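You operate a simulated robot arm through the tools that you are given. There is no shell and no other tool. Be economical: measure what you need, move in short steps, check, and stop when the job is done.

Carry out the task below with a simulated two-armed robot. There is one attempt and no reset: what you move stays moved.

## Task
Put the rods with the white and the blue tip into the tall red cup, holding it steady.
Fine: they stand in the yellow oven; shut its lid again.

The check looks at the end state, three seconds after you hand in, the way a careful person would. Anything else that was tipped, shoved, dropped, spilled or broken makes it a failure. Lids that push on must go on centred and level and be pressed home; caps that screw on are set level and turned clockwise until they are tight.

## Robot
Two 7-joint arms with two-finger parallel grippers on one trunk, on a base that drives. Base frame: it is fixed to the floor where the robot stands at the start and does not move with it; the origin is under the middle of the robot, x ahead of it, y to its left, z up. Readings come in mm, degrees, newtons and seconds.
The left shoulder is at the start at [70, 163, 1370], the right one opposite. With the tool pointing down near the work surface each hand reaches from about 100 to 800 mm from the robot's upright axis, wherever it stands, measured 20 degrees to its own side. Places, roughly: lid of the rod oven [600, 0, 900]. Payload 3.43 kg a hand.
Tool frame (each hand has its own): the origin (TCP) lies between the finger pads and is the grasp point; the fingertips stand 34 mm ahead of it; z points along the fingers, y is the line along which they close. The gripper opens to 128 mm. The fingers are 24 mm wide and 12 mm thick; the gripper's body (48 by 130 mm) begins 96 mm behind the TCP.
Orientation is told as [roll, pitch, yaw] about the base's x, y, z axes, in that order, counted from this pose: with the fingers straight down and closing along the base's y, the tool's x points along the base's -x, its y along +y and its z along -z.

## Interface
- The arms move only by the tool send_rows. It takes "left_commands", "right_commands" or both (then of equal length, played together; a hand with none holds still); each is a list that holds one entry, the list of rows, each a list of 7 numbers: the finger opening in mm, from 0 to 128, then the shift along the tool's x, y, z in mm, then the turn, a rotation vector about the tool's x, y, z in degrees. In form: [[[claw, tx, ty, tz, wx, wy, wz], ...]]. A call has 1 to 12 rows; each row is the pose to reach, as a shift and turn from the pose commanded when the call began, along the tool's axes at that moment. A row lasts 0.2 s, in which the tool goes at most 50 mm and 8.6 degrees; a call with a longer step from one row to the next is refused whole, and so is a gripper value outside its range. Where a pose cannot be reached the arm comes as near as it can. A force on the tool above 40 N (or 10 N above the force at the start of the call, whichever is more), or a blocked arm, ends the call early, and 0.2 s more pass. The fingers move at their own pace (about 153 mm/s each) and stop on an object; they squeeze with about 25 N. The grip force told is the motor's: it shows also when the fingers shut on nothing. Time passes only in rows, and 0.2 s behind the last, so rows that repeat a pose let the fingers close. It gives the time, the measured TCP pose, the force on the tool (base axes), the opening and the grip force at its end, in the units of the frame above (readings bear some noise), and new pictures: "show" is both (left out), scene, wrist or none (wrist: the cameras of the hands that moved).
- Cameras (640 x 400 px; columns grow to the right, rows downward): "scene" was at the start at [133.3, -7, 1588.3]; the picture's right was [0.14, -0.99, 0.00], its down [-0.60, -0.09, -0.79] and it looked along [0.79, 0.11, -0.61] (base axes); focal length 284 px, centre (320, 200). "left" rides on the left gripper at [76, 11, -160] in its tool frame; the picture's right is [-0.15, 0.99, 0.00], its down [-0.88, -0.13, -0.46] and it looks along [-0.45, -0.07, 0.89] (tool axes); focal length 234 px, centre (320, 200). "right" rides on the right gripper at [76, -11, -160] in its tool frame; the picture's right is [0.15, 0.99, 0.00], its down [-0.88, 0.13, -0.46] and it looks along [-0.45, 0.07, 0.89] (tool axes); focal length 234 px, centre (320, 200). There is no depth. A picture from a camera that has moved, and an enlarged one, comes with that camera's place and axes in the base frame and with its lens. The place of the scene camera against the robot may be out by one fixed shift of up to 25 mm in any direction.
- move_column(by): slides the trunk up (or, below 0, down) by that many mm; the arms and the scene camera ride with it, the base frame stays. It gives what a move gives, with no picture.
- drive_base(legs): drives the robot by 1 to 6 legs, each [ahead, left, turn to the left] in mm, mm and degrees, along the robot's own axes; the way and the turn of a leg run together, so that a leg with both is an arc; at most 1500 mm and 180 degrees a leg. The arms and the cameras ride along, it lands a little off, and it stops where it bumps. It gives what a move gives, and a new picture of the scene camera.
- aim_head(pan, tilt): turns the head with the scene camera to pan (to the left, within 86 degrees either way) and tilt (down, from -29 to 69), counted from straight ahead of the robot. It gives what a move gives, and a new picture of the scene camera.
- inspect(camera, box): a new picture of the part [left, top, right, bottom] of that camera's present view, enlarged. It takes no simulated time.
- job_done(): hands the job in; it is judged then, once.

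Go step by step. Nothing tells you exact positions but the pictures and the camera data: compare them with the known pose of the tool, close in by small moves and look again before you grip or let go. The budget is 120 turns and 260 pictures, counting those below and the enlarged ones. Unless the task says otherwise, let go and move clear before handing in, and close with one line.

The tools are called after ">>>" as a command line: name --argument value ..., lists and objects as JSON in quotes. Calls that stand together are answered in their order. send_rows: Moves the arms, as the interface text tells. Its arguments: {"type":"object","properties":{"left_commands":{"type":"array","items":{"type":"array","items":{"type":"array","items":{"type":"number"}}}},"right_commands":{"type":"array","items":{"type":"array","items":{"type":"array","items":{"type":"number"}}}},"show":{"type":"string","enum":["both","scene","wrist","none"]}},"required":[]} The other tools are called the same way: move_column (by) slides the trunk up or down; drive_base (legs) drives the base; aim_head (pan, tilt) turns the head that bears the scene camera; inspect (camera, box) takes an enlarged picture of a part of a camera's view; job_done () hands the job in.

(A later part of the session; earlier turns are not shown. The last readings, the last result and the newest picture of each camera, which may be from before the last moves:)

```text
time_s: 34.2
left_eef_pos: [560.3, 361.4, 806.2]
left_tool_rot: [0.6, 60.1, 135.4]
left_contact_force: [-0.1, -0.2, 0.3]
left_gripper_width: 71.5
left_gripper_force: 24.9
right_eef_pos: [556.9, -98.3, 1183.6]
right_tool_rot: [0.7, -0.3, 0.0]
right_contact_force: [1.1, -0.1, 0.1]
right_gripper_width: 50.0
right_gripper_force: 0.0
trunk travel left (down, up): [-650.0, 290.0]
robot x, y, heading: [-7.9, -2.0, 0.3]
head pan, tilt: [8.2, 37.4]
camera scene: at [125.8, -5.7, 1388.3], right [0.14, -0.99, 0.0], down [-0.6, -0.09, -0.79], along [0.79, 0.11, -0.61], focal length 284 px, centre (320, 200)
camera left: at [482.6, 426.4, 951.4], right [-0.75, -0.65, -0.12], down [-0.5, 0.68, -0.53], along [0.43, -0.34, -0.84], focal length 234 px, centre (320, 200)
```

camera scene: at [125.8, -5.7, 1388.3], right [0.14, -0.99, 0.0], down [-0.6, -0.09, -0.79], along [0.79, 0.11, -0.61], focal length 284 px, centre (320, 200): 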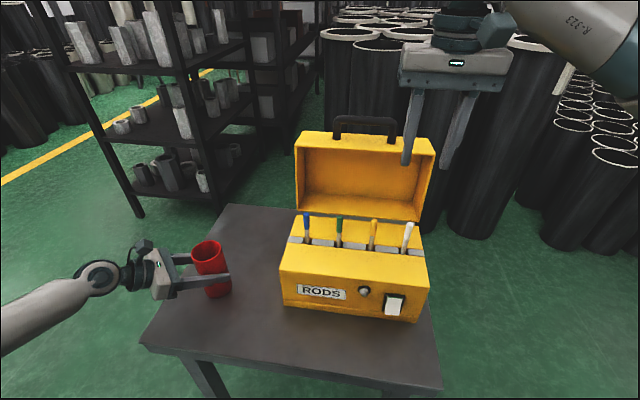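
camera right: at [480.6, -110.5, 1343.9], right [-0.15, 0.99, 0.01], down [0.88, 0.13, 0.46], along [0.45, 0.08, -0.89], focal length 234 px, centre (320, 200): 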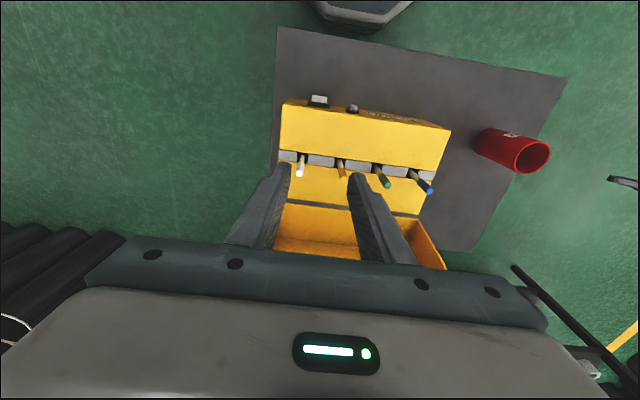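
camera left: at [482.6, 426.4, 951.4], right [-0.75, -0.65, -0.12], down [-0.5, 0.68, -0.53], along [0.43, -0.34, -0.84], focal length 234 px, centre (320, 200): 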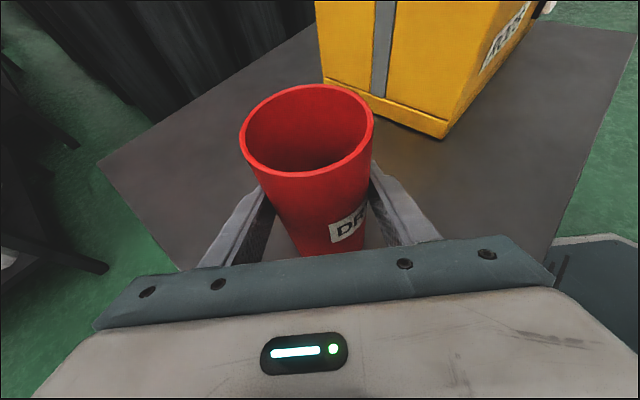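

The cup is held. Now the right hand goes above the white rod.

>>> send_rows --right_commands '[[[50, -18, -6, 36, 0, 0, 0], [50, -36, -12, 72, 0, 0, 0], [50, -54, -18, 108, 0, 0, 0], [50, -72, -23, 144, 0, 0, 0], [50, -72, -23, 144, 0, 0, 0]]]'

>>> inspect --camera "right" --box '[200, 80, 440, 260]'

```text
time_s: 35.4
left_eef_pos: [559.9, 362.2, 805.7]
left_tool_rot: [0.5, 60.0, 135.5]
left_contact_force: [0.3, 0.7, 0.8]
left_gripper_width: 71.1
left_gripper_force: 24.9
right_eef_pos: [627.0, -119.1, 1041.3]
right_tool_rot: [0.7, -0.2, -0.1]
right_contact_force: [-0.1, -0.7, 0.1]
right_gripper_width: 49.9
right_gripper_force: 0.1
trunk travel left (down, up): [-650.0, 290.0]
robot x, y, heading: [-13.1, -0.1, 0.0]
head pan, tilt: [8.2, 37.4]
camera scene: at [125.6, -5.5, 1388.3], right [0.14, -0.99, 0.0], down [-0.6, -0.09, -0.79], along [0.79, 0.11, -0.61], focal length 284 px, centre (320, 200)
camera right: at [550.7, -131.9, 1200.8], right [-0.15, 0.99, 0.01], down [0.88, 0.12, 0.46], along [0.45, 0.08, -0.89], focal length 234 px, centre (320, 200)
```

scene: 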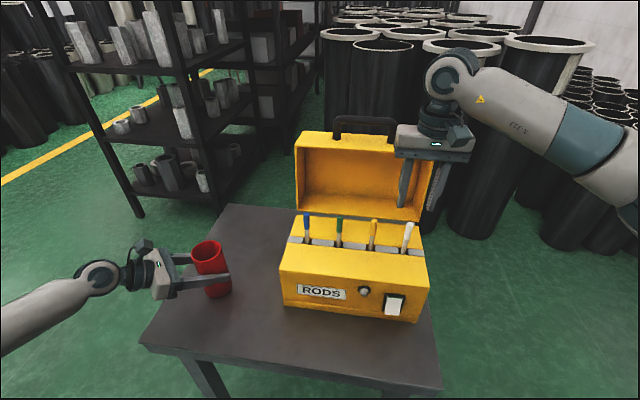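
right: 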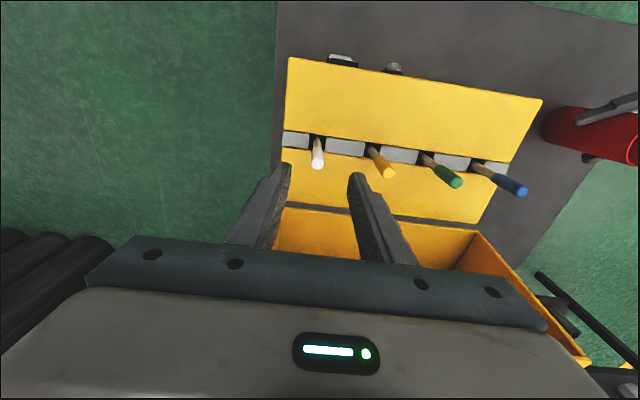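

```text
2.22 times, centred on (320, 170) of right
camera zoom: at [550.7, -131.9, 1200.8], right [-0.15, 0.99, 0.01], down [0.88, 0.12, 0.46], along [0.45, 0.08, -0.89], focal length 520 px, centre (320, 267)
```

zoom: 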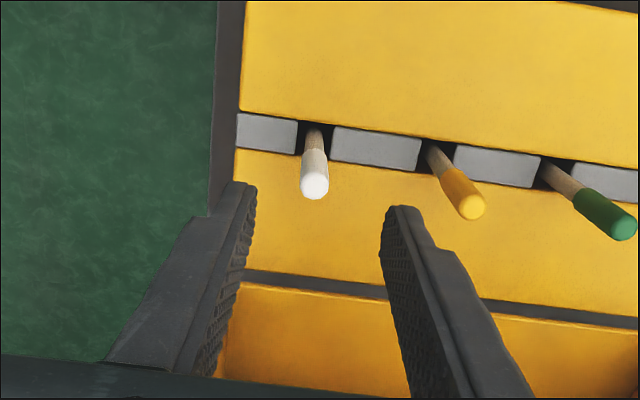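

>>> send_rows --right_commands '[[[50, -3, 0, 40, 0, 0, 0], [50, -4, 0, 80, 0, 0, 0], [50, -4, 0, 105, 0, 0, 0], [50, -4, 0, 124, 0, 0, 0], [50, -4, 0, 124, 0, 0, 0]]]'

>>> inspect --camera "right" --box '[200, 80, 440, 260]'

```text
time_s: 36.6
left_eef_pos: [560.4, 362.2, 806.7]
left_tool_rot: [0.5, 60.1, 135.4]
left_contact_force: [-1.0, 0.9, 2.4]
left_gripper_width: 71.1
left_gripper_force: 25.4
right_eef_pos: [632.6, -116.2, 919.5]
right_tool_rot: [0.6, -0.1, 0.0]
right_contact_force: [-0.1, -0.4, -1.2]
right_gripper_width: 50.1
right_gripper_force: 0.1
trunk travel left (down, up): [-650.0, 290.0]
robot x, y, heading: [-6.7, 1.6, 0.1]
head pan, tilt: [8.2, 37.4]
camera scene: at [125.5, -5.6, 1388.3], right [0.14, -0.99, 0.0], down [-0.6, -0.09, -0.79], along [0.79, 0.11, -0.61], focal length 284 px, centre (320, 200)
camera right: at [557.0, -130.3, 1076.9], right [-0.15, 0.99, 0.01], down [0.88, 0.12, 0.46], along [0.45, 0.08, -0.89], focal length 234 px, centre (320, 200)
```

scene: 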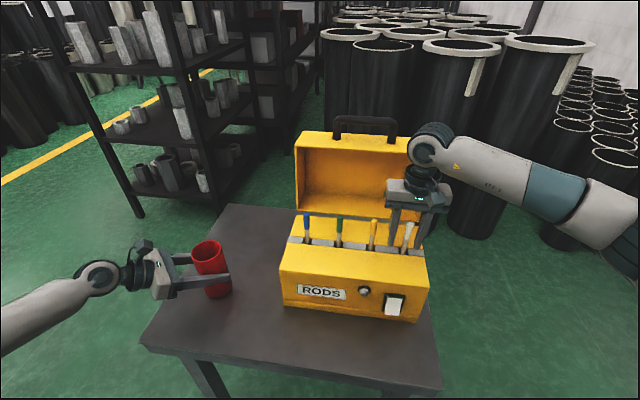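
right: 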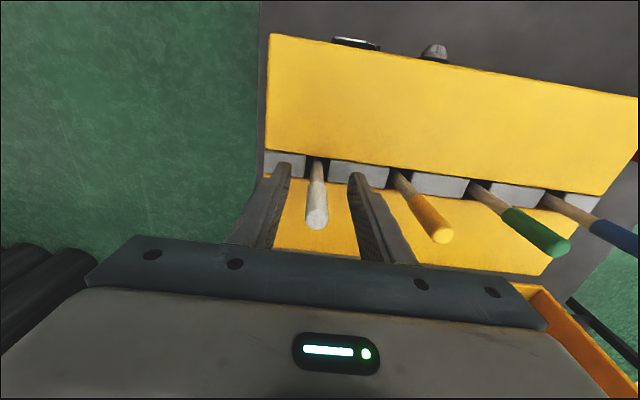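

```text
2.22 times, centred on (320, 170) of right
camera zoom: at [557.0, -130.3, 1076.9], right [-0.15, 0.99, 0.01], down [0.88, 0.12, 0.46], along [0.45, 0.08, -0.89], focal length 520 px, centre (320, 267)
```

zoom: 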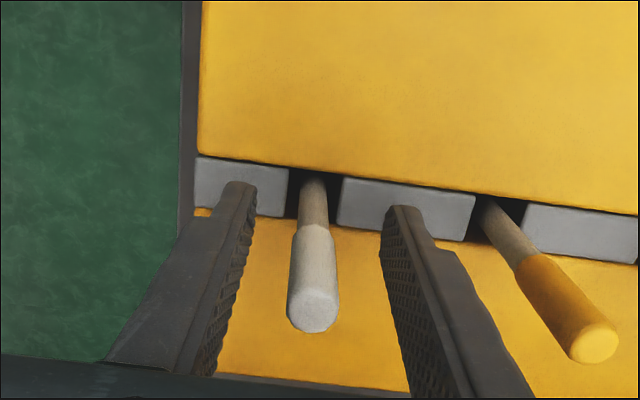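

The rod is centred between the pads, so I'll close and lift straight up a little first.

>>> send_rows --right_commands '[[[35, 2, -2, 2, 0, 0, 0], [20, 2, -2, 2, 0, 0, 0], [0, 2, -2, 2, 0, 0, 0], [0, 2, -2, 2, 0, 0, 0], [0, 2, -2, -15, 0, 0, 0], [0, 2, -2, -40, 0, 0, 0], [0, 2, -2, -40, 0, 0, 0]]]'

```text
time_s: 38.2
left_eef_pos: [560.5, 360.5, 806.6]
left_tool_rot: [0.5, 59.9, 135.5]
left_contact_force: [-1.1, 0.9, 2.1]
left_gripper_width: 71.3
left_gripper_force: 25.5
right_eef_pos: [631.0, -118.9, 958.1]
right_tool_rot: [0.5, -0.2, 0.0]
right_contact_force: [0.1, 0.6, -0.8]
right_gripper_width: 12.6
right_gripper_force: 24.8
trunk travel left (down, up): [-650.0, 290.0]
robot x, y, heading: [-9.4, -1.1, -0.2]
head pan, tilt: [8.2, 37.4]
camera scene: at [125.6, -5.8, 1388.3], right [0.14, -0.99, 0.0], down [-0.6, -0.09, -0.79], along [0.79, 0.11, -0.61], focal length 284 px, centre (320, 200)
camera right: at [554.8, -133.2, 1116.2], right [-0.15, 0.99, 0.01], down [0.88, 0.12, 0.46], along [0.45, 0.08, -0.89], focal length 234 px, centre (320, 200)
```

scene: 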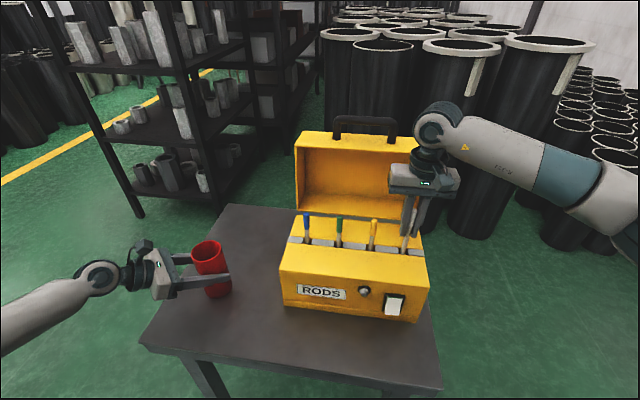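
right: 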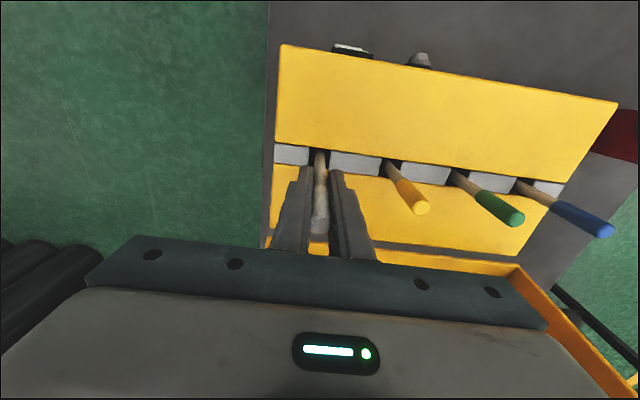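

The rod is held and rising. I'll lift it clear.

>>> send_rows --right_commands '[[[0, 0, 0, -35, 0, 0, 0], [0, 0, 0, -70, 0, 0, 0], [0, 0, 0, -110, 0, 0, 0], [0, 0, 0, -150, 0, 0, 0], [0, 0, 0, -190, 0, 0, 0], [0, 0, 0, -190, 0, 0, 0]]]'

>>> inspect --camera "scene" --box '[270, 100, 510, 260]'

>>> inspect --camera "right" --box '[200, 80, 440, 260]'

```text
time_s: 39.6
left_eef_pos: [561.1, 361.1, 805.5]
left_tool_rot: [0.5, 59.9, 135.5]
left_contact_force: [-1.7, 0.1, 1.9]
left_gripper_width: 71.2
left_gripper_force: 25.1
right_eef_pos: [631.6, -122.8, 1147.9]
right_tool_rot: [0.6, -0.3, -0.1]
right_contact_force: [0.9, -0.4, -0.3]
right_gripper_width: 12.5
right_gripper_force: 25.5
trunk travel left (down, up): [-650.0, 290.0]
robot x, y, heading: [-4.6, -2.2, 0.3]
head pan, tilt: [8.2, 37.4]
camera scene: at [125.9, -6.0, 1388.3], right [0.14, -0.99, 0.0], down [-0.6, -0.09, -0.79], along [0.79, 0.11, -0.61], focal length 284 px, centre (320, 200)
camera right: at [554.6, -135.2, 1306.7], right [-0.15, 0.99, 0.01], down [0.88, 0.12, 0.46], along [0.45, 0.08, -0.89], focal length 234 px, centre (320, 200)
```

scene: 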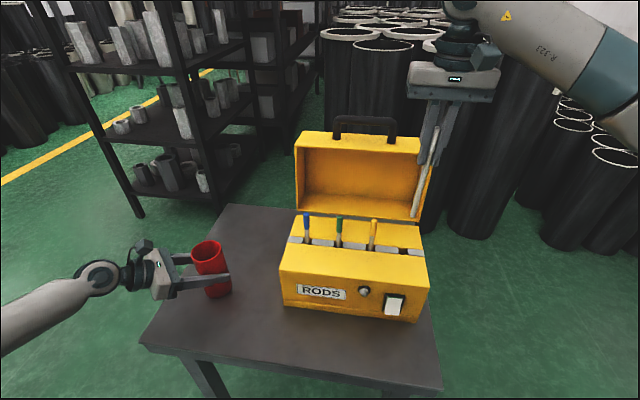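
right: 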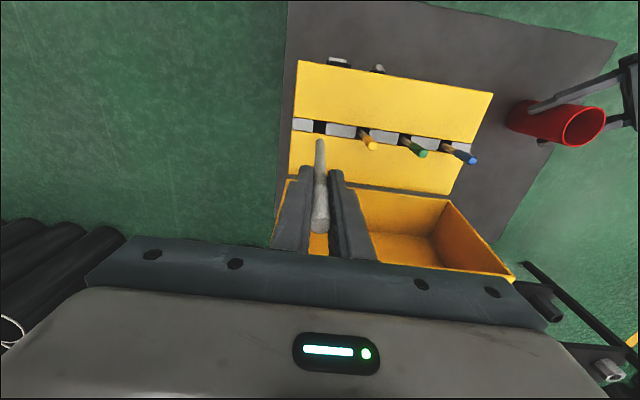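

```text
2.50 times, centred on (390, 180) of scene
camera zoom: at [125.9, -6.0, 1388.3], right [0.14, -0.99, 0.0], down [-0.6, -0.09, -0.79], along [0.79, 0.11, -0.61], focal length 710 px, centre (145, 250)
```

zoom: 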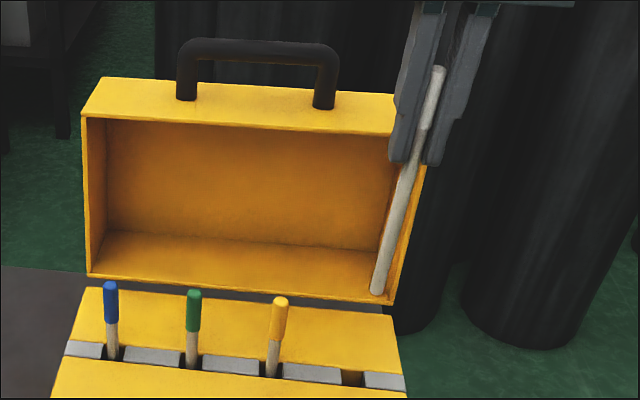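

```text
2.22 times, centred on (320, 170) of right
camera zoom: at [554.6, -135.2, 1306.7], right [-0.15, 0.99, 0.01], down [0.88, 0.12, 0.46], along [0.45, 0.08, -0.89], focal length 520 px, centre (320, 267)
```

zoom: 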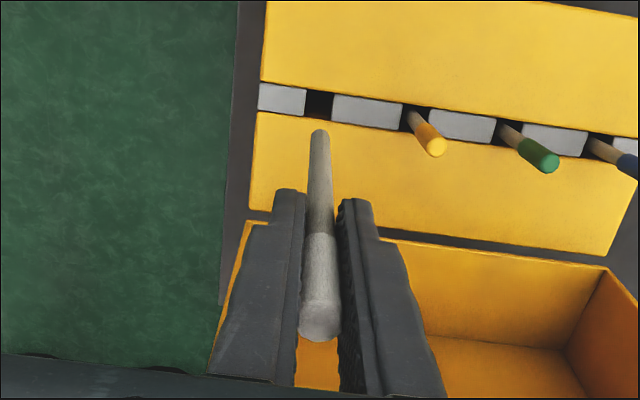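

The rod is vertical, about 210 mm long, with its lower end about 173 mm below the TCP. I'll carry it in front of the other rods and over to the cup.

>>> send_rows --right_commands '[[[0, 30, 0, 0, 0, 0, 0], [0, 66, 20, 0, 0, 0, 0], [0, 66, 65, 0, 0, 0, 0], [0, 66, 110, 0, 0, 0, 0], [0, 66, 155, 0, 0, 0, 0], [0, 66, 200, 0, 0, 0, 0], [0, 66, 245, 0, 0, 0, 0], [0, 66, 290, 0, 0, 0, 0], [0, 66, 335, 0, 0, 0, 0], [0, 66, 380, 0, 0, 0, 0], [0, 66, 400, 0, 0, 0, 0], [0, 66, 400, 0, 0, 0, 0]]]'

```text
time_s: 42.2
left_eef_pos: [561.4, 361.7, 805.2]
left_tool_rot: [0.6, 60.0, 135.6]
left_contact_force: [0.8, -0.6, 0.2]
left_gripper_width: 71.3
left_gripper_force: 25.3
right_eef_pos: [566.1, 260.5, 1151.1]
right_tool_rot: [0.7, -0.4, 0.0]
right_contact_force: [-0.1, 0.7, -0.2]
right_gripper_width: 12.9
right_gripper_force: 24.9
right hand out of reach, approached as far as the arm can: row 11, 12
trunk travel left (down, up): [-650.0, 290.0]
robot x, y, heading: [-9.0, 0.3, 0.2]
head pan, tilt: [8.2, 37.4]
camera scene: at [125.6, -5.1, 1388.3], right [0.14, -0.99, 0.0], down [-0.6, -0.09, -0.79], along [0.79, 0.11, -0.61], focal length 284 px, centre (320, 200)
camera right: at [489.0, 247.3, 1309.8], right [-0.15, 0.99, 0.01], down [0.88, 0.12, 0.46], along [0.46, 0.08, -0.89], focal length 234 px, centre (320, 200)
```

scene: 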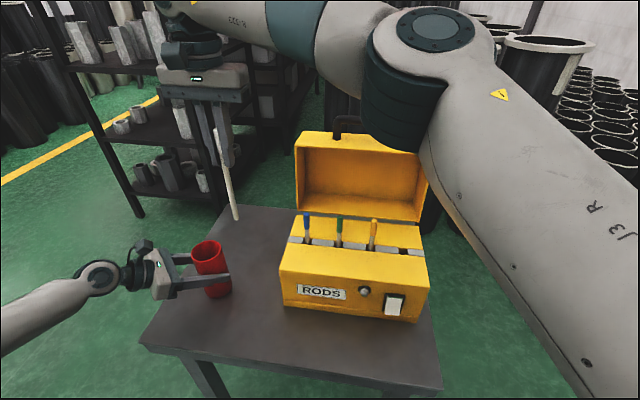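
right: 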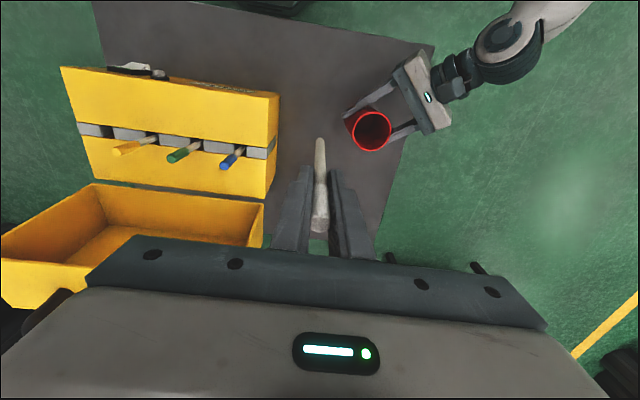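

The right arm can't reach the cup across the body from here. I'll release the cup cleanly, shift the base left, and re-grip.

>>> send_rows --left_commands '[[[76, 0, 0, 0, 0, 0, 0], [85, 0, 0, 0, 0, 0, 0], [105, 0, 0, 0, 0, 0, 0], [128, 0, 0, 0, 0, 0, 0], [128, 0, 0, 0, 0, 0, 0], [128, 0, 0, -40, 0, 0, 0], [128, 0, 0, -80, 0, 0, 0], [128, 0, 0, -120, 0, 0, 0], [128, 0, 0, -140, 0, 0, 0], [128, 0, 0, -140, 0, 0, 0]]]' --show "wrist"

>>> drive_base --legs '[[0, 130, 0]]'

```text
time_s: 44.4
left_eef_pos: [477.1, 447.9, 874.4]
left_tool_rot: [0.5, 59.8, 135.6]
left_contact_force: [1.0, 0.0, 0.7]
left_gripper_width: 128.0
left_gripper_force: 0.2
right_eef_pos: [565.7, 260.3, 1151.0]
right_tool_rot: [0.8, -0.2, 0.0]
right_contact_force: [-0.3, -0.4, 0.7]
right_gripper_width: 12.6
right_gripper_force: 25.6
trunk travel left (down, up): [-650.0, 290.0]
robot x, y, heading: [-8.7, 1.6, -0.0]
head pan, tilt: [8.2, 37.4]
camera left: at [398.6, 514.6, 1021.9], right [-0.75, -0.65, -0.12], down [-0.5, 0.68, -0.53], along [0.43, -0.34, -0.84], focal length 234 px, centre (320, 200)
```

left: 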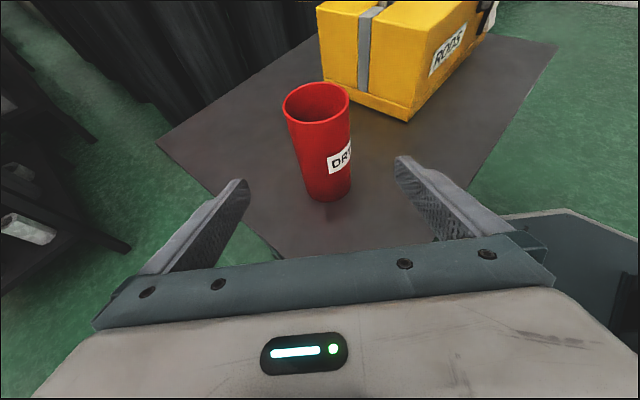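

```text
time_s: 45.7
left_eef_pos: [477.1, 578.7, 877.3]
left_tool_rot: [0.6, 59.9, 135.6]
left_contact_force: [-0.1, -0.1, 0.3]
left_gripper_width: 127.9
left_gripper_force: 0.0
right_eef_pos: [565.3, 390.6, 1151.6]
right_tool_rot: [0.7, -0.3, 0.0]
right_contact_force: [0.7, 0.5, -1.6]
right_gripper_width: 12.8
right_gripper_force: 25.0
trunk travel left (down, up): [-650.0, 290.0]
robot x, y, heading: [-7.2, 130.5, 0.4]
head pan, tilt: [8.2, 37.4]
camera scene: at [125.5, 123.8, 1388.3], right [0.14, -0.99, 0.0], down [-0.6, -0.09, -0.79], along [0.79, 0.12, -0.61], focal length 284 px, centre (320, 200)
```

scene: 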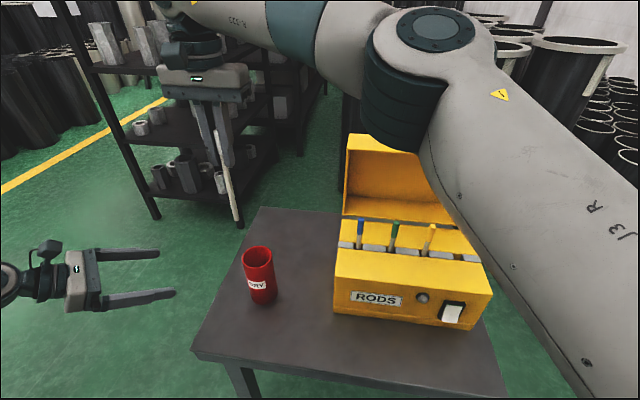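

>>> send_rows --left_commands '[[[128, 12, 23, 20, 0, 0, 0], [128, 23, 47, 40, 0, 0, 0], [128, 34, 70, 60, 0, 0, 0], [128, 44, 97.2, 79, 0, 0, 0], [128, 44, 97.2, 79, 0, 0, 0]]]' --show "wrist"

```text
time_s: 46.9
left_eef_pos: [471.8, 445.8, 875.1]
left_tool_rot: [0.6, 60.0, 135.6]
left_contact_force: [0.8, 0.4, -0.1]
left_gripper_width: 128.1
left_gripper_force: 0.1
right_eef_pos: [566.0, 390.5, 1151.7]
right_tool_rot: [0.7, -0.2, 0.0]
right_contact_force: [0.7, 0.1, 0.0]
right_gripper_width: 12.8
right_gripper_force: 25.0
trunk travel left (down, up): [-650.0, 290.0]
robot x, y, heading: [-6.7, 130.8, 0.1]
head pan, tilt: [8.2, 37.4]
camera left: at [393.4, 511.2, 1020.6], right [-0.75, -0.65, -0.12], down [-0.5, 0.68, -0.54], along [0.43, -0.34, -0.84], focal length 234 px, centre (320, 200)
```

left: 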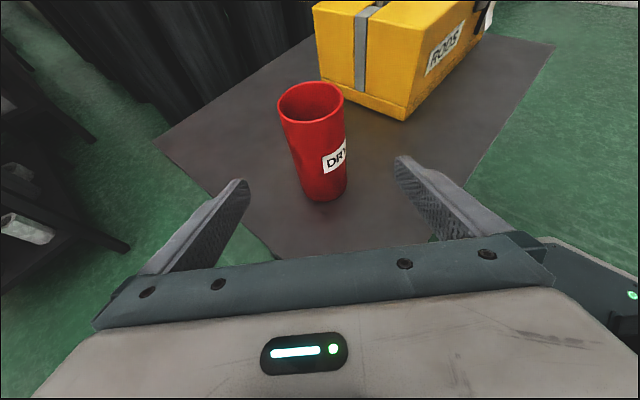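

>>> send_rows --left_commands '[[[128, 1, -1, 40, 0, 0, 0], [128, 1, -1, 80, 0, 0, 0], [128, 1, -1, 115, 0, 0, 0], [128, 1, -1, 140, 0, 0, 0], [105, 1, -1, 140, 0, 0, 0], [90, 1, -1, 140, 0, 0, 0], [80, 1, -1, 140, 0, 0, 0], [74, 1, -1, 140, 0, 0, 0], [68, 1, -1, 140, 0, 0, 0], [60, 1, -1, 140, 0, 0, 0], [60, 1, -1, 140, 0, 0, 0]]]' --show "both"

```text
time_s: 49.3
left_eef_pos: [556.7, 361.9, 805.3]
left_tool_rot: [0.5, 59.9, 135.5]
left_contact_force: [0.1, 1.1, 1.3]
left_gripper_width: 71.5
left_gripper_force: 24.4
right_eef_pos: [565.4, 390.1, 1151.1]
right_tool_rot: [0.7, -0.3, 0.0]
right_contact_force: [-0.4, 0.5, 0.4]
right_gripper_width: 12.5
right_gripper_force: 25.1
trunk travel left (down, up): [-650.0, 290.0]
robot x, y, heading: [-8.7, 130.1, 0.1]
head pan, tilt: [8.2, 37.4]
camera scene: at [125.6, 124.3, 1388.3], right [0.14, -0.99, 0.0], down [-0.6, -0.09, -0.79], along [0.79, 0.12, -0.61], focal length 284 px, centre (320, 200)
camera left: at [478.2, 426.4, 950.8], right [-0.75, -0.65, -0.12], down [-0.5, 0.68, -0.54], along [0.43, -0.34, -0.84], focal length 234 px, centre (320, 200)
```

scene: 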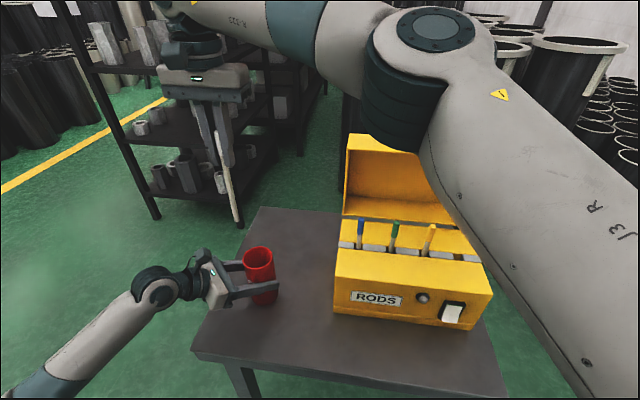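
left: 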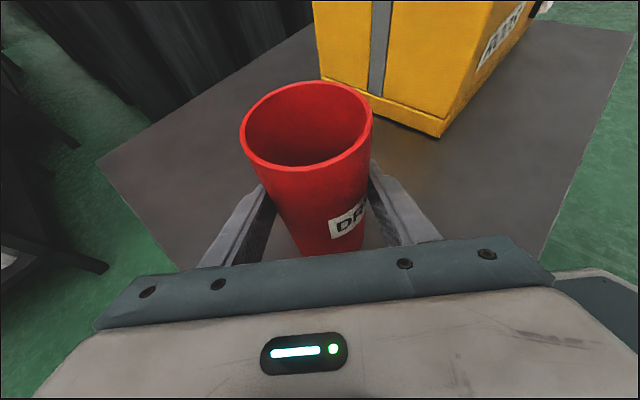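

The cup is held again. I'll bring the rod over the cup, just above its rim.

>>> send_rows --right_commands '[[[0, 2, -38, 0, 0, 0, 0], [0, 2, -38, 30, 0, 0, 0], [0, 2, -38, 60, 0, 0, 0], [0, 2, -38, 85, 0, 0, 0], [0, 2, -38, 85, 0, 0, 0]]]'

>>> inspect --camera "left" --box '[200, 0, 440, 200]'

```text
time_s: 50.5
left_eef_pos: [556.7, 360.7, 806.6]
left_tool_rot: [0.4, 60.0, 135.5]
left_contact_force: [0.6, 1.1, 3.2]
left_gripper_width: 71.6
left_gripper_force: 25.2
right_eef_pos: [564.5, 354.3, 1065.5]
right_tool_rot: [0.7, -0.3, -0.1]
right_contact_force: [0.2, -0.2, 0.1]
right_gripper_width: 12.8
right_gripper_force: 24.9
trunk travel left (down, up): [-650.0, 290.0]
robot x, y, heading: [-7.1, 129.0, -0.0]
head pan, tilt: [8.2, 37.4]
camera scene: at [125.4, 124.1, 1388.3], right [0.14, -0.99, 0.0], down [-0.6, -0.09, -0.79], along [0.79, 0.12, -0.61], focal length 284 px, centre (320, 200)
camera right: at [487.4, 340.2, 1224.2], right [-0.15, 0.99, 0.01], down [0.88, 0.12, 0.46], along [0.46, 0.08, -0.89], focal length 234 px, centre (320, 200)
```

scene: 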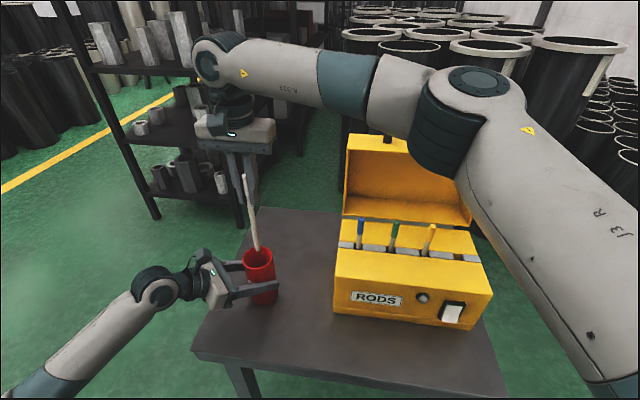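
right: 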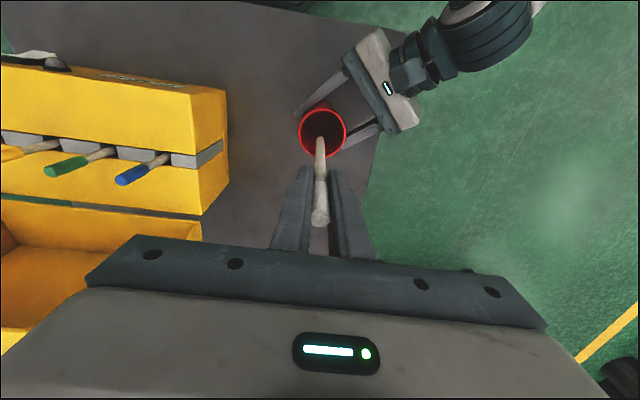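

```text
2.00 times, centred on (320, 100) of left
camera zoom: at [478.1, 426.3, 950.9], right [-0.75, -0.65, -0.12], down [-0.5, 0.68, -0.53], along [0.43, -0.34, -0.84], focal length 468 px, centre (320, 400)
```

zoom: 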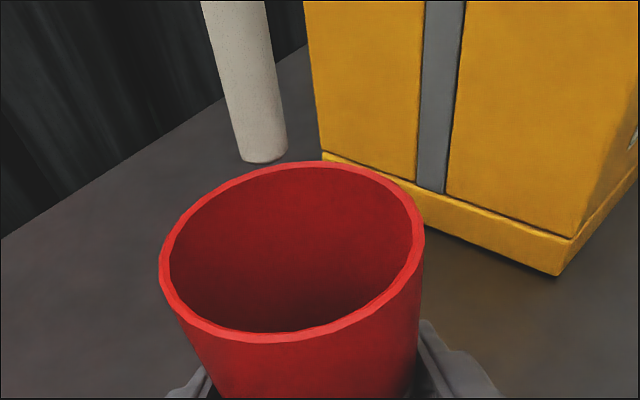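

The rod's lower end is just over the cup opening. I'll lower it inside.

>>> send_rows --right_commands '[[[0, -2, -3, 20, 0, 0, 0], [0, -2, -3, 50, 0, 0, 0], [0, -2, -3, 80, 0, 0, 0], [0, -2, -3, 110, 0, 0, 0], [0, -2, -3, 135, 0, 0, 0], [0, -2, -3, 152, 0, 0, 0], [0, -2, -3, 152, 0, 0, 0]]]'

>>> inspect --camera "left" --box '[200, 0, 440, 200]'

```text
time_s: 52.1
left_eef_pos: [555.9, 362.3, 805.0]
left_tool_rot: [0.5, 60.0, 135.5]
left_contact_force: [-0.5, 1.4, 3.5]
left_gripper_width: 71.4
left_gripper_force: 25.2
right_eef_pos: [565.5, 350.6, 913.3]
right_tool_rot: [0.8, -0.3, 0.0]
right_contact_force: [0.9, 1.3, -0.3]
right_gripper_width: 12.8
right_gripper_force: 25.1
trunk travel left (down, up): [-650.0, 290.0]
robot x, y, heading: [-11.1, 129.2, -0.1]
head pan, tilt: [8.2, 37.4]
camera scene: at [125.2, 124.2, 1388.3], right [0.14, -0.99, 0.0], down [-0.6, -0.09, -0.79], along [0.79, 0.12, -0.61], focal length 284 px, centre (320, 200)
camera right: at [489.9, 338.3, 1072.3], right [-0.15, 0.99, 0.01], down [0.88, 0.12, 0.46], along [0.45, 0.08, -0.89], focal length 234 px, centre (320, 200)
```

scene: 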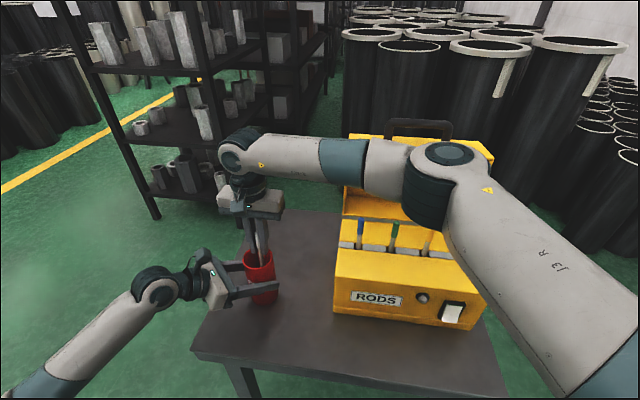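
right: 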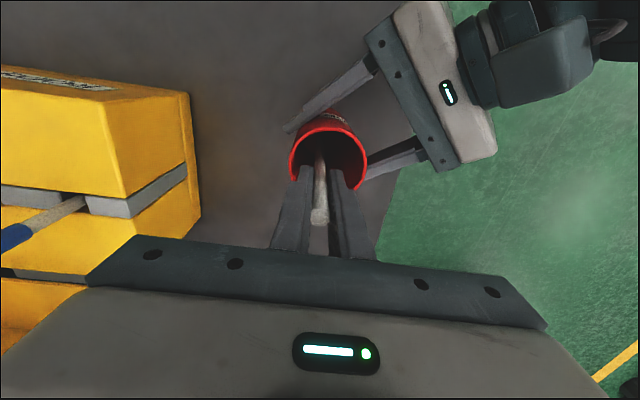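

```text
2.00 times, centred on (320, 100) of left
camera zoom: at [477.9, 426.3, 950.8], right [-0.75, -0.65, -0.12], down [-0.5, 0.68, -0.53], along [0.43, -0.34, -0.84], focal length 468 px, centre (320, 400)
```

zoom: 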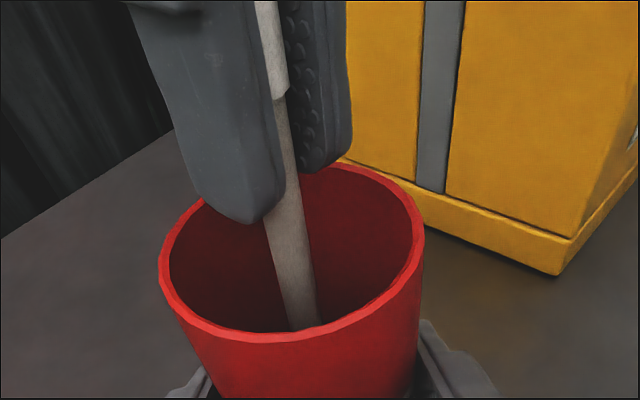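

>>> send_rows --right_commands '[[[25, 0, 0, 0, 0, 0, 0], [50, 0, 0, 0, 0, 0, 0], [50, 0, 0, 0, 0, 0, 0], [50, 0, 0, -20, 0, 0, 0], [50, 0, 0, -50, 0, 0, 0], [50, 0, 0, -90, 0, 0, 0], [50, 0, 0, -130, 0, 0, 0], [50, 0, 0, -150, 0, 0, 0], [50, 0, 0, -150, 0, 0, 0]]]'

>>> inspect --camera "left" --box '[200, 0, 440, 200]'

```text
time_s: 54.1
left_eef_pos: [555.6, 361.5, 805.1]
left_tool_rot: [0.6, 60.0, 135.5]
left_contact_force: [0.0, 0.5, 2.9]
left_gripper_width: 71.4
left_gripper_force: 24.7
right_eef_pos: [565.7, 348.7, 1063.7]
right_tool_rot: [0.7, -0.2, -0.1]
right_contact_force: [0.2, 1.1, 0.8]
right_gripper_width: 49.8
right_gripper_force: 0.1
trunk travel left (down, up): [-650.0, 290.0]
robot x, y, heading: [-6.6, 130.9, 0.0]
head pan, tilt: [8.2, 37.4]
camera scene: at [125.3, 124.3, 1388.3], right [0.14, -0.99, 0.0], down [-0.6, -0.09, -0.79], along [0.79, 0.12, -0.61], focal length 284 px, centre (320, 200)
camera right: at [488.8, 335.9, 1221.9], right [-0.15, 0.99, 0.01], down [0.88, 0.12, 0.46], along [0.45, 0.08, -0.89], focal length 234 px, centre (320, 200)
```

scene: 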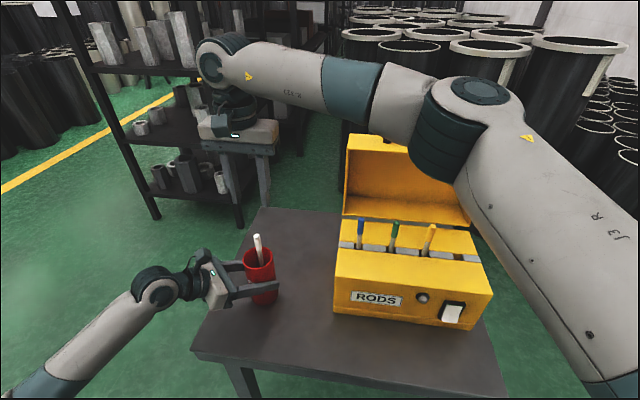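
right: 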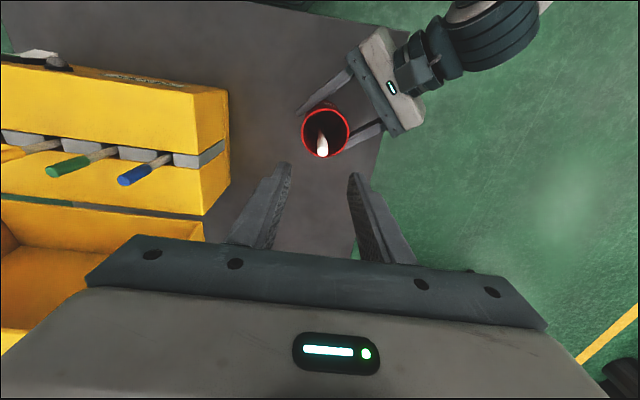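

```text
2.00 times, centred on (320, 100) of left
camera zoom: at [477.9, 426.3, 950.8], right [-0.75, -0.65, -0.12], down [-0.5, 0.68, -0.53], along [0.43, -0.34, -0.84], focal length 468 px, centre (320, 400)
```

zoom: 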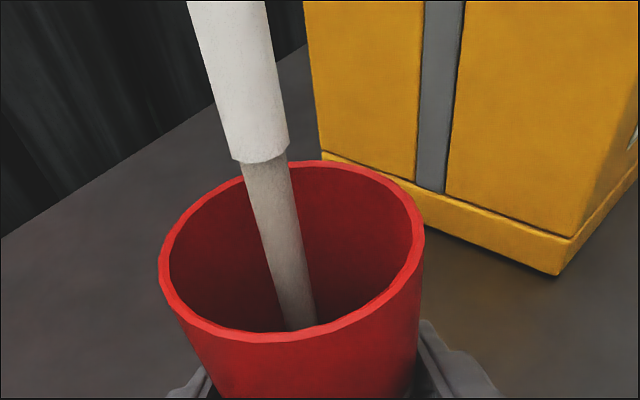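

White is in the cup, standing almost vertical. Now to above the blue rod.

>>> send_rows --right_commands '[[[50, -10, -40, 0, 0, 0, 0], [50, -22, -80, 0, 0, 0, 0], [50, -34, -120, 0, 0, 0, 0], [50, -46, -160, 0, 0, 0, 0], [50, -56, -200, 0, 0, 0, 0], [50, -63, -224, 20, 0, 0, 0], [50, -63, -224, 20, 0, 0, 0]]]' --show "none"

>>> inspect --camera "right" --box '[200, 80, 440, 260]'

```text
time_s: 55.7
left_eef_pos: [555.7, 361.3, 805.5]
left_tool_rot: [0.6, 60.0, 135.6]
left_contact_force: [-0.2, 0.6, 2.1]
left_gripper_width: 71.2
left_gripper_force: 25.4
right_eef_pos: [630.0, 125.7, 1043.0]
right_tool_rot: [0.7, -0.3, 0.0]
right_contact_force: [-0.1, -0.7, 0.6]
right_gripper_width: 50.1
right_gripper_force: 0.0
trunk travel left (down, up): [-650.0, 290.0]
robot x, y, heading: [-8.8, 130.9, 0.2]
head pan, tilt: [8.2, 37.4]
```

```text
2.22 times, centred on (320, 170) of right
camera zoom: at [553.4, 112.5, 1200.7], right [-0.15, 0.99, 0.01], down [0.88, 0.12, 0.46], along [0.46, 0.08, -0.89], focal length 520 px, centre (320, 267)
```

zoom: 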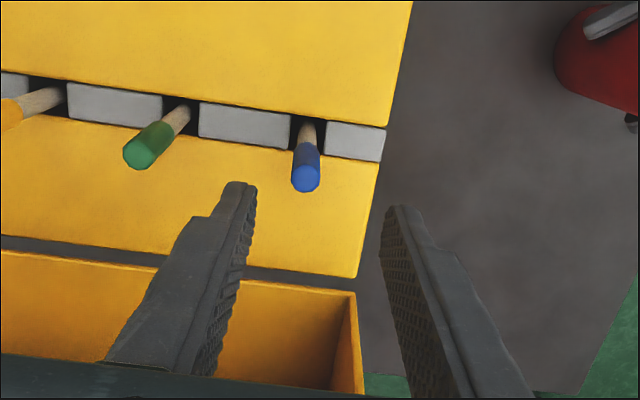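

>>> send_rows --right_commands '[[[50, -2, -5, 30, 0, 0, 0], [50, -2, -5, 70, 0, 0, 0], [50, -2, -5, 105, 0, 0, 0], [50, -2, -5, 125, 0, 0, 0], [50, -2, -5, 125, 0, 0, 0]]]' --show "none"

>>> inspect --camera "right" --box '[200, 80, 440, 260]'

```text
time_s: 56.9
left_eef_pos: [556.2, 360.2, 804.9]
left_tool_rot: [0.7, 60.0, 135.6]
left_contact_force: [-0.6, 0.9, 0.3]
left_gripper_width: 71.2
left_gripper_force: 25.1
right_eef_pos: [633.4, 124.7, 916.3]
right_tool_rot: [0.8, -0.3, 0.0]
right_contact_force: [0.6, -0.1, 0.0]
right_gripper_width: 49.8
right_gripper_force: 0.1
trunk travel left (down, up): [-650.0, 290.0]
robot x, y, heading: [-5.8, 129.4, 0.1]
head pan, tilt: [8.2, 37.4]
```

```text
2.22 times, centred on (320, 170) of right
camera zoom: at [556.3, 110.4, 1075.4], right [-0.15, 0.99, 0.01], down [0.88, 0.12, 0.46], along [0.45, 0.08, -0.89], focal length 520 px, centre (320, 267)
```

zoom: 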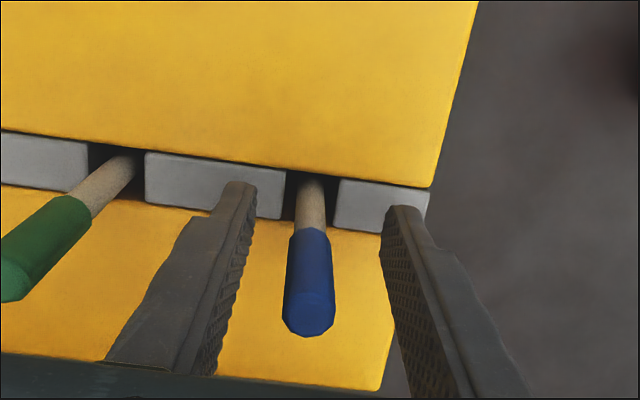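

>>> send_rows --right_commands '[[[35, 0, -2, 0, 0, 0, 0], [20, 0, -2, 0, 0, 0, 0], [0, 0, -2, 0, 0, 0, 0], [0, 0, -2, 0, 0, 0, 0], [0, 0, -2, -20, 0, 0, 0], [0, 0, -2, -60, 0, 0, 0], [0, 0, -2, -105, 0, 0, 0], [0, 0, -2, -150, 0, 0, 0], [0, 0, -2, -190, 0, 0, 0], [0, 0, -2, -230, 0, 0, 0], [0, 0, -2, -230, 0, 0, 0]]]'

>>> inspect --camera "right" --box '[200, 80, 440, 260]'

```text
time_s: 59.3
left_eef_pos: [556.2, 360.7, 806.6]
left_tool_rot: [0.5, 60.0, 135.7]
left_contact_force: [-0.6, 0.5, 0.2]
left_gripper_width: 71.5
left_gripper_force: 24.8
right_eef_pos: [629.6, 119.3, 1146.5]
right_tool_rot: [0.7, -0.2, 0.1]
right_contact_force: [-0.3, -1.0, -0.1]
right_gripper_width: 12.7
right_gripper_force: 25.0
trunk travel left (down, up): [-650.0, 290.0]
robot x, y, heading: [-6.1, 130.1, 0.1]
head pan, tilt: [8.2, 37.4]
camera scene: at [125.7, 124.0, 1388.3], right [0.14, -0.99, 0.0], down [-0.6, -0.09, -0.79], along [0.79, 0.12, -0.61], focal length 284 px, centre (320, 200)
camera right: at [554.3, 105.4, 1304.7], right [-0.15, 0.99, 0.01], down [0.88, 0.12, 0.46], along [0.45, 0.08, -0.89], focal length 234 px, centre (320, 200)
```

scene: 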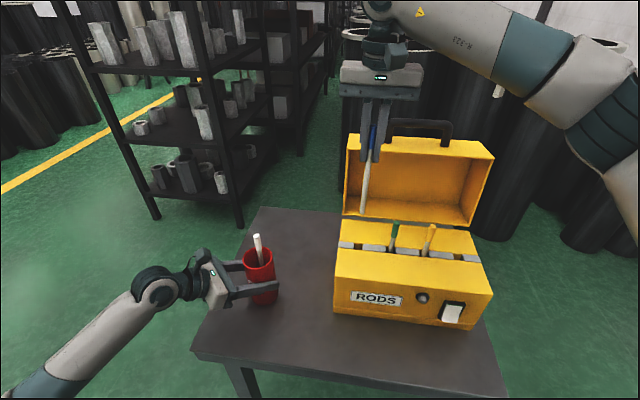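
right: 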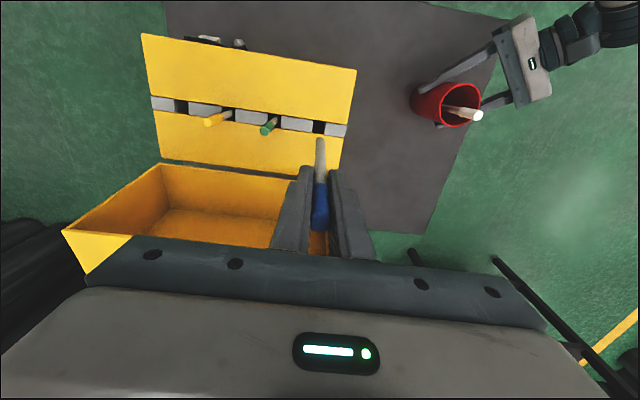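

```text
2.22 times, centred on (320, 170) of right
camera zoom: at [554.3, 105.4, 1304.7], right [-0.15, 0.99, 0.01], down [0.88, 0.12, 0.46], along [0.45, 0.08, -0.89], focal length 520 px, centre (320, 267)
```

zoom: 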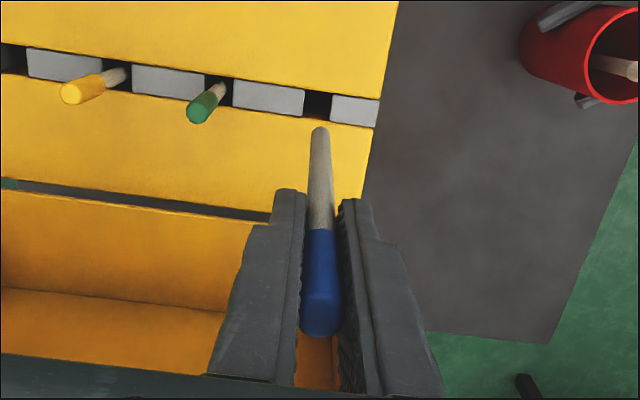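

Blue is held. I'll carry it to the cup, aiming at the side opposite the white rod (539, 364).

>>> send_rows --right_commands '[[[0, 40, 0, 0, 0, 0, 0], [0, 80, 20, 0, 0, 0, 0], [0, 90, 65, 0, 0, 0, 0], [0, 90, 110, 0, 0, 0, 0], [0, 90, 155, 0, 0, 0, 0], [0, 90, 200, 0, 0, 0, 0], [0, 90, 240, 0, 0, 0, 0], [0, 90, 244, 30, 0, 0, 0], [0, 90, 244, 60, 0, 0, 0], [0, 90, 244, 82, 0, 0, 0], [0, 90, 244, 82, 0, 0, 0]]]'

>>> inspect --camera "left" --box '[200, 0, 440, 200]'

>>> inspect --camera "right" --box '[200, 80, 440, 260]'

```text
time_s: 61.7
left_eef_pos: [556.2, 360.5, 806.3]
left_tool_rot: [0.6, 59.9, 135.6]
left_contact_force: [0.9, 0.3, 0.6]
left_gripper_width: 71.4
left_gripper_force: 25.6
right_eef_pos: [540.4, 362.7, 1067.1]
right_tool_rot: [0.8, -0.2, 0.0]
right_contact_force: [0.1, -0.1, -0.6]
right_gripper_width: 12.8
right_gripper_force: 25.3
trunk travel left (down, up): [-650.0, 290.0]
robot x, y, heading: [-6.6, 131.0, -0.0]
head pan, tilt: [8.2, 37.4]
camera scene: at [125.6, 124.3, 1388.3], right [0.14, -0.99, 0.0], down [-0.6, -0.09, -0.79], along [0.79, 0.12, -0.61], focal length 284 px, centre (320, 200)
camera right: at [464.2, 349.4, 1225.3], right [-0.15, 0.99, 0.01], down [0.88, 0.12, 0.46], along [0.45, 0.08, -0.89], focal length 234 px, centre (320, 200)
```

scene: 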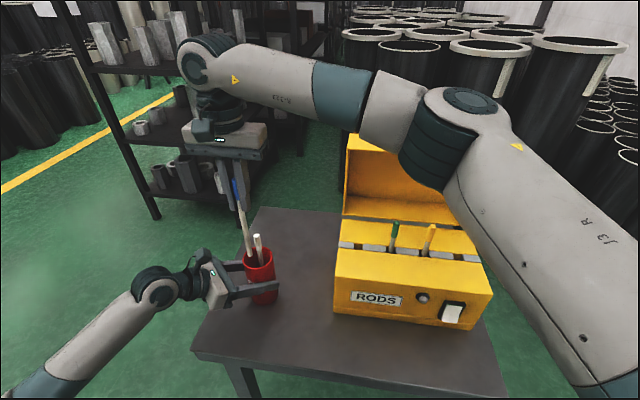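
right: 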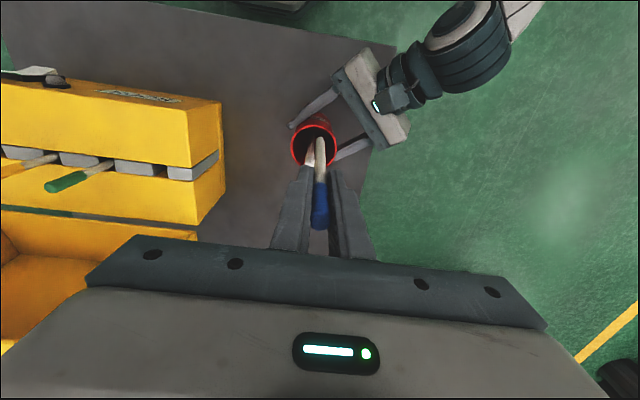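

```text
2.00 times, centred on (320, 100) of left
camera zoom: at [478.1, 426.3, 950.7], right [-0.75, -0.65, -0.12], down [-0.5, 0.68, -0.54], along [0.43, -0.34, -0.84], focal length 468 px, centre (320, 400)
```

zoom: 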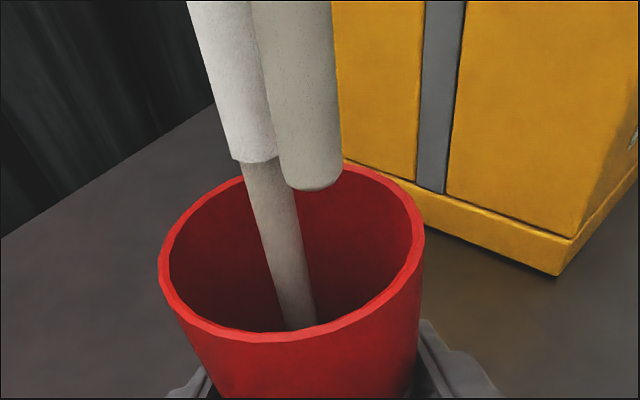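

```text
2.22 times, centred on (320, 170) of right
camera zoom: at [464.2, 349.4, 1225.3], right [-0.15, 0.99, 0.01], down [0.88, 0.12, 0.46], along [0.45, 0.08, -0.89], focal length 520 px, centre (320, 267)
```

zoom: 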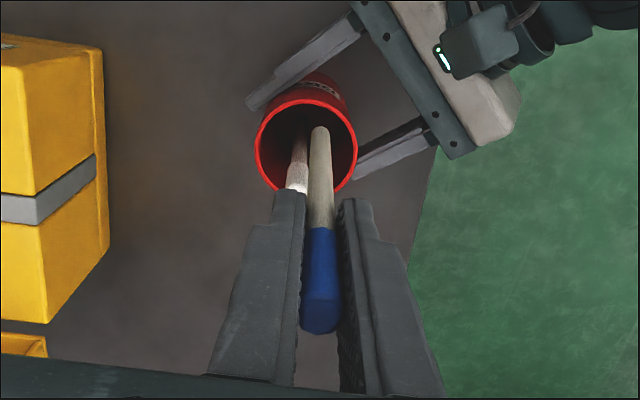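

>>> send_rows --right_commands '[[[0, 4, 0, 0, 0, 0, 0], [0, 4, 0, 30, 0, 0, 0], [0, 4, 0, 60, 0, 0, 0], [0, 4, 0, 85, 0, 0, 0], [0, 4, 0, 100, 0, 0, 0], [0, 4, 0, 100, 0, 0, 0]]]'

>>> inspect --camera "left" --box '[200, 0, 440, 200]'

>>> inspect --camera "right" --box '[200, 80, 440, 260]'

```text
time_s: 63.1
left_eef_pos: [556.5, 361.2, 804.7]
left_tool_rot: [0.7, 60.0, 135.7]
left_contact_force: [-0.9, -0.4, 1.2]
left_gripper_width: 71.4
left_gripper_force: 25.1
right_eef_pos: [538.3, 364.7, 966.0]
right_tool_rot: [0.7, -0.3, 0.0]
right_contact_force: [0.1, -0.1, -0.6]
right_gripper_width: 12.7
right_gripper_force: 24.7
trunk travel left (down, up): [-650.0, 290.0]
robot x, y, heading: [-6.7, 132.5, 0.2]
head pan, tilt: [8.2, 37.4]
camera scene: at [125.3, 124.2, 1388.3], right [0.14, -0.99, 0.0], down [-0.6, -0.09, -0.79], along [0.79, 0.12, -0.61], focal length 284 px, centre (320, 200)
camera right: at [461.2, 351.1, 1124.8], right [-0.15, 0.99, 0.01], down [0.88, 0.12, 0.46], along [0.45, 0.08, -0.89], focal length 234 px, centre (320, 200)
```

scene: 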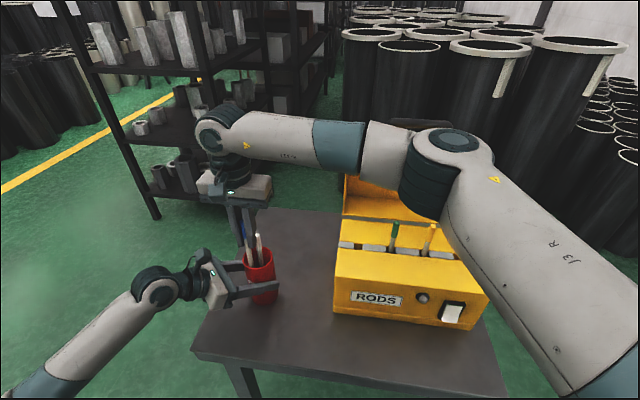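
right: 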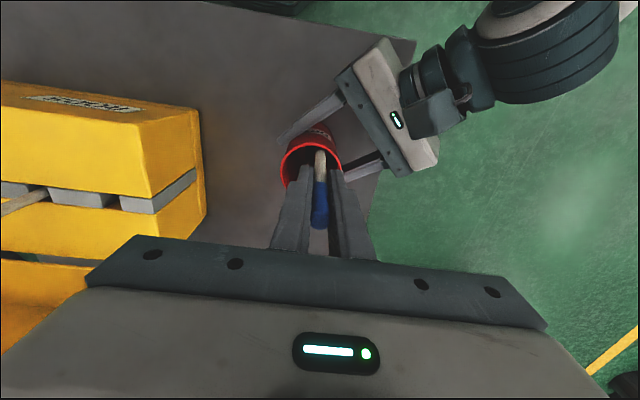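

```text
2.00 times, centred on (320, 100) of left
camera zoom: at [478.0, 426.3, 950.7], right [-0.75, -0.65, -0.12], down [-0.5, 0.68, -0.53], along [0.43, -0.34, -0.84], focal length 468 px, centre (320, 400)
```

zoom: 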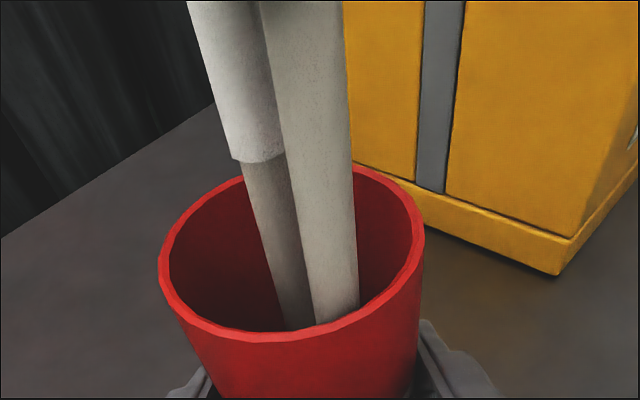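

```text
2.22 times, centred on (320, 170) of right
camera zoom: at [461.2, 351.1, 1124.8], right [-0.15, 0.99, 0.01], down [0.88, 0.12, 0.46], along [0.45, 0.08, -0.89], focal length 520 px, centre (320, 267)
```

zoom: 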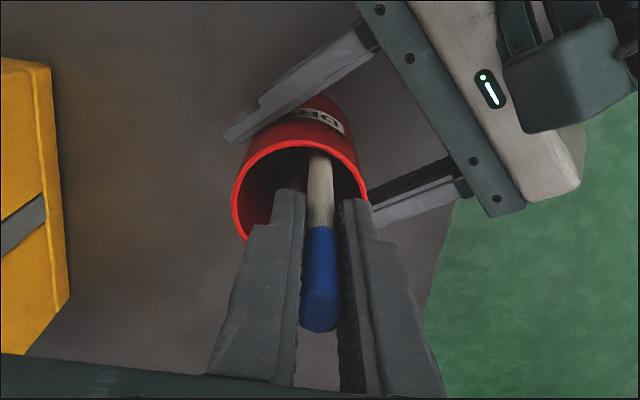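

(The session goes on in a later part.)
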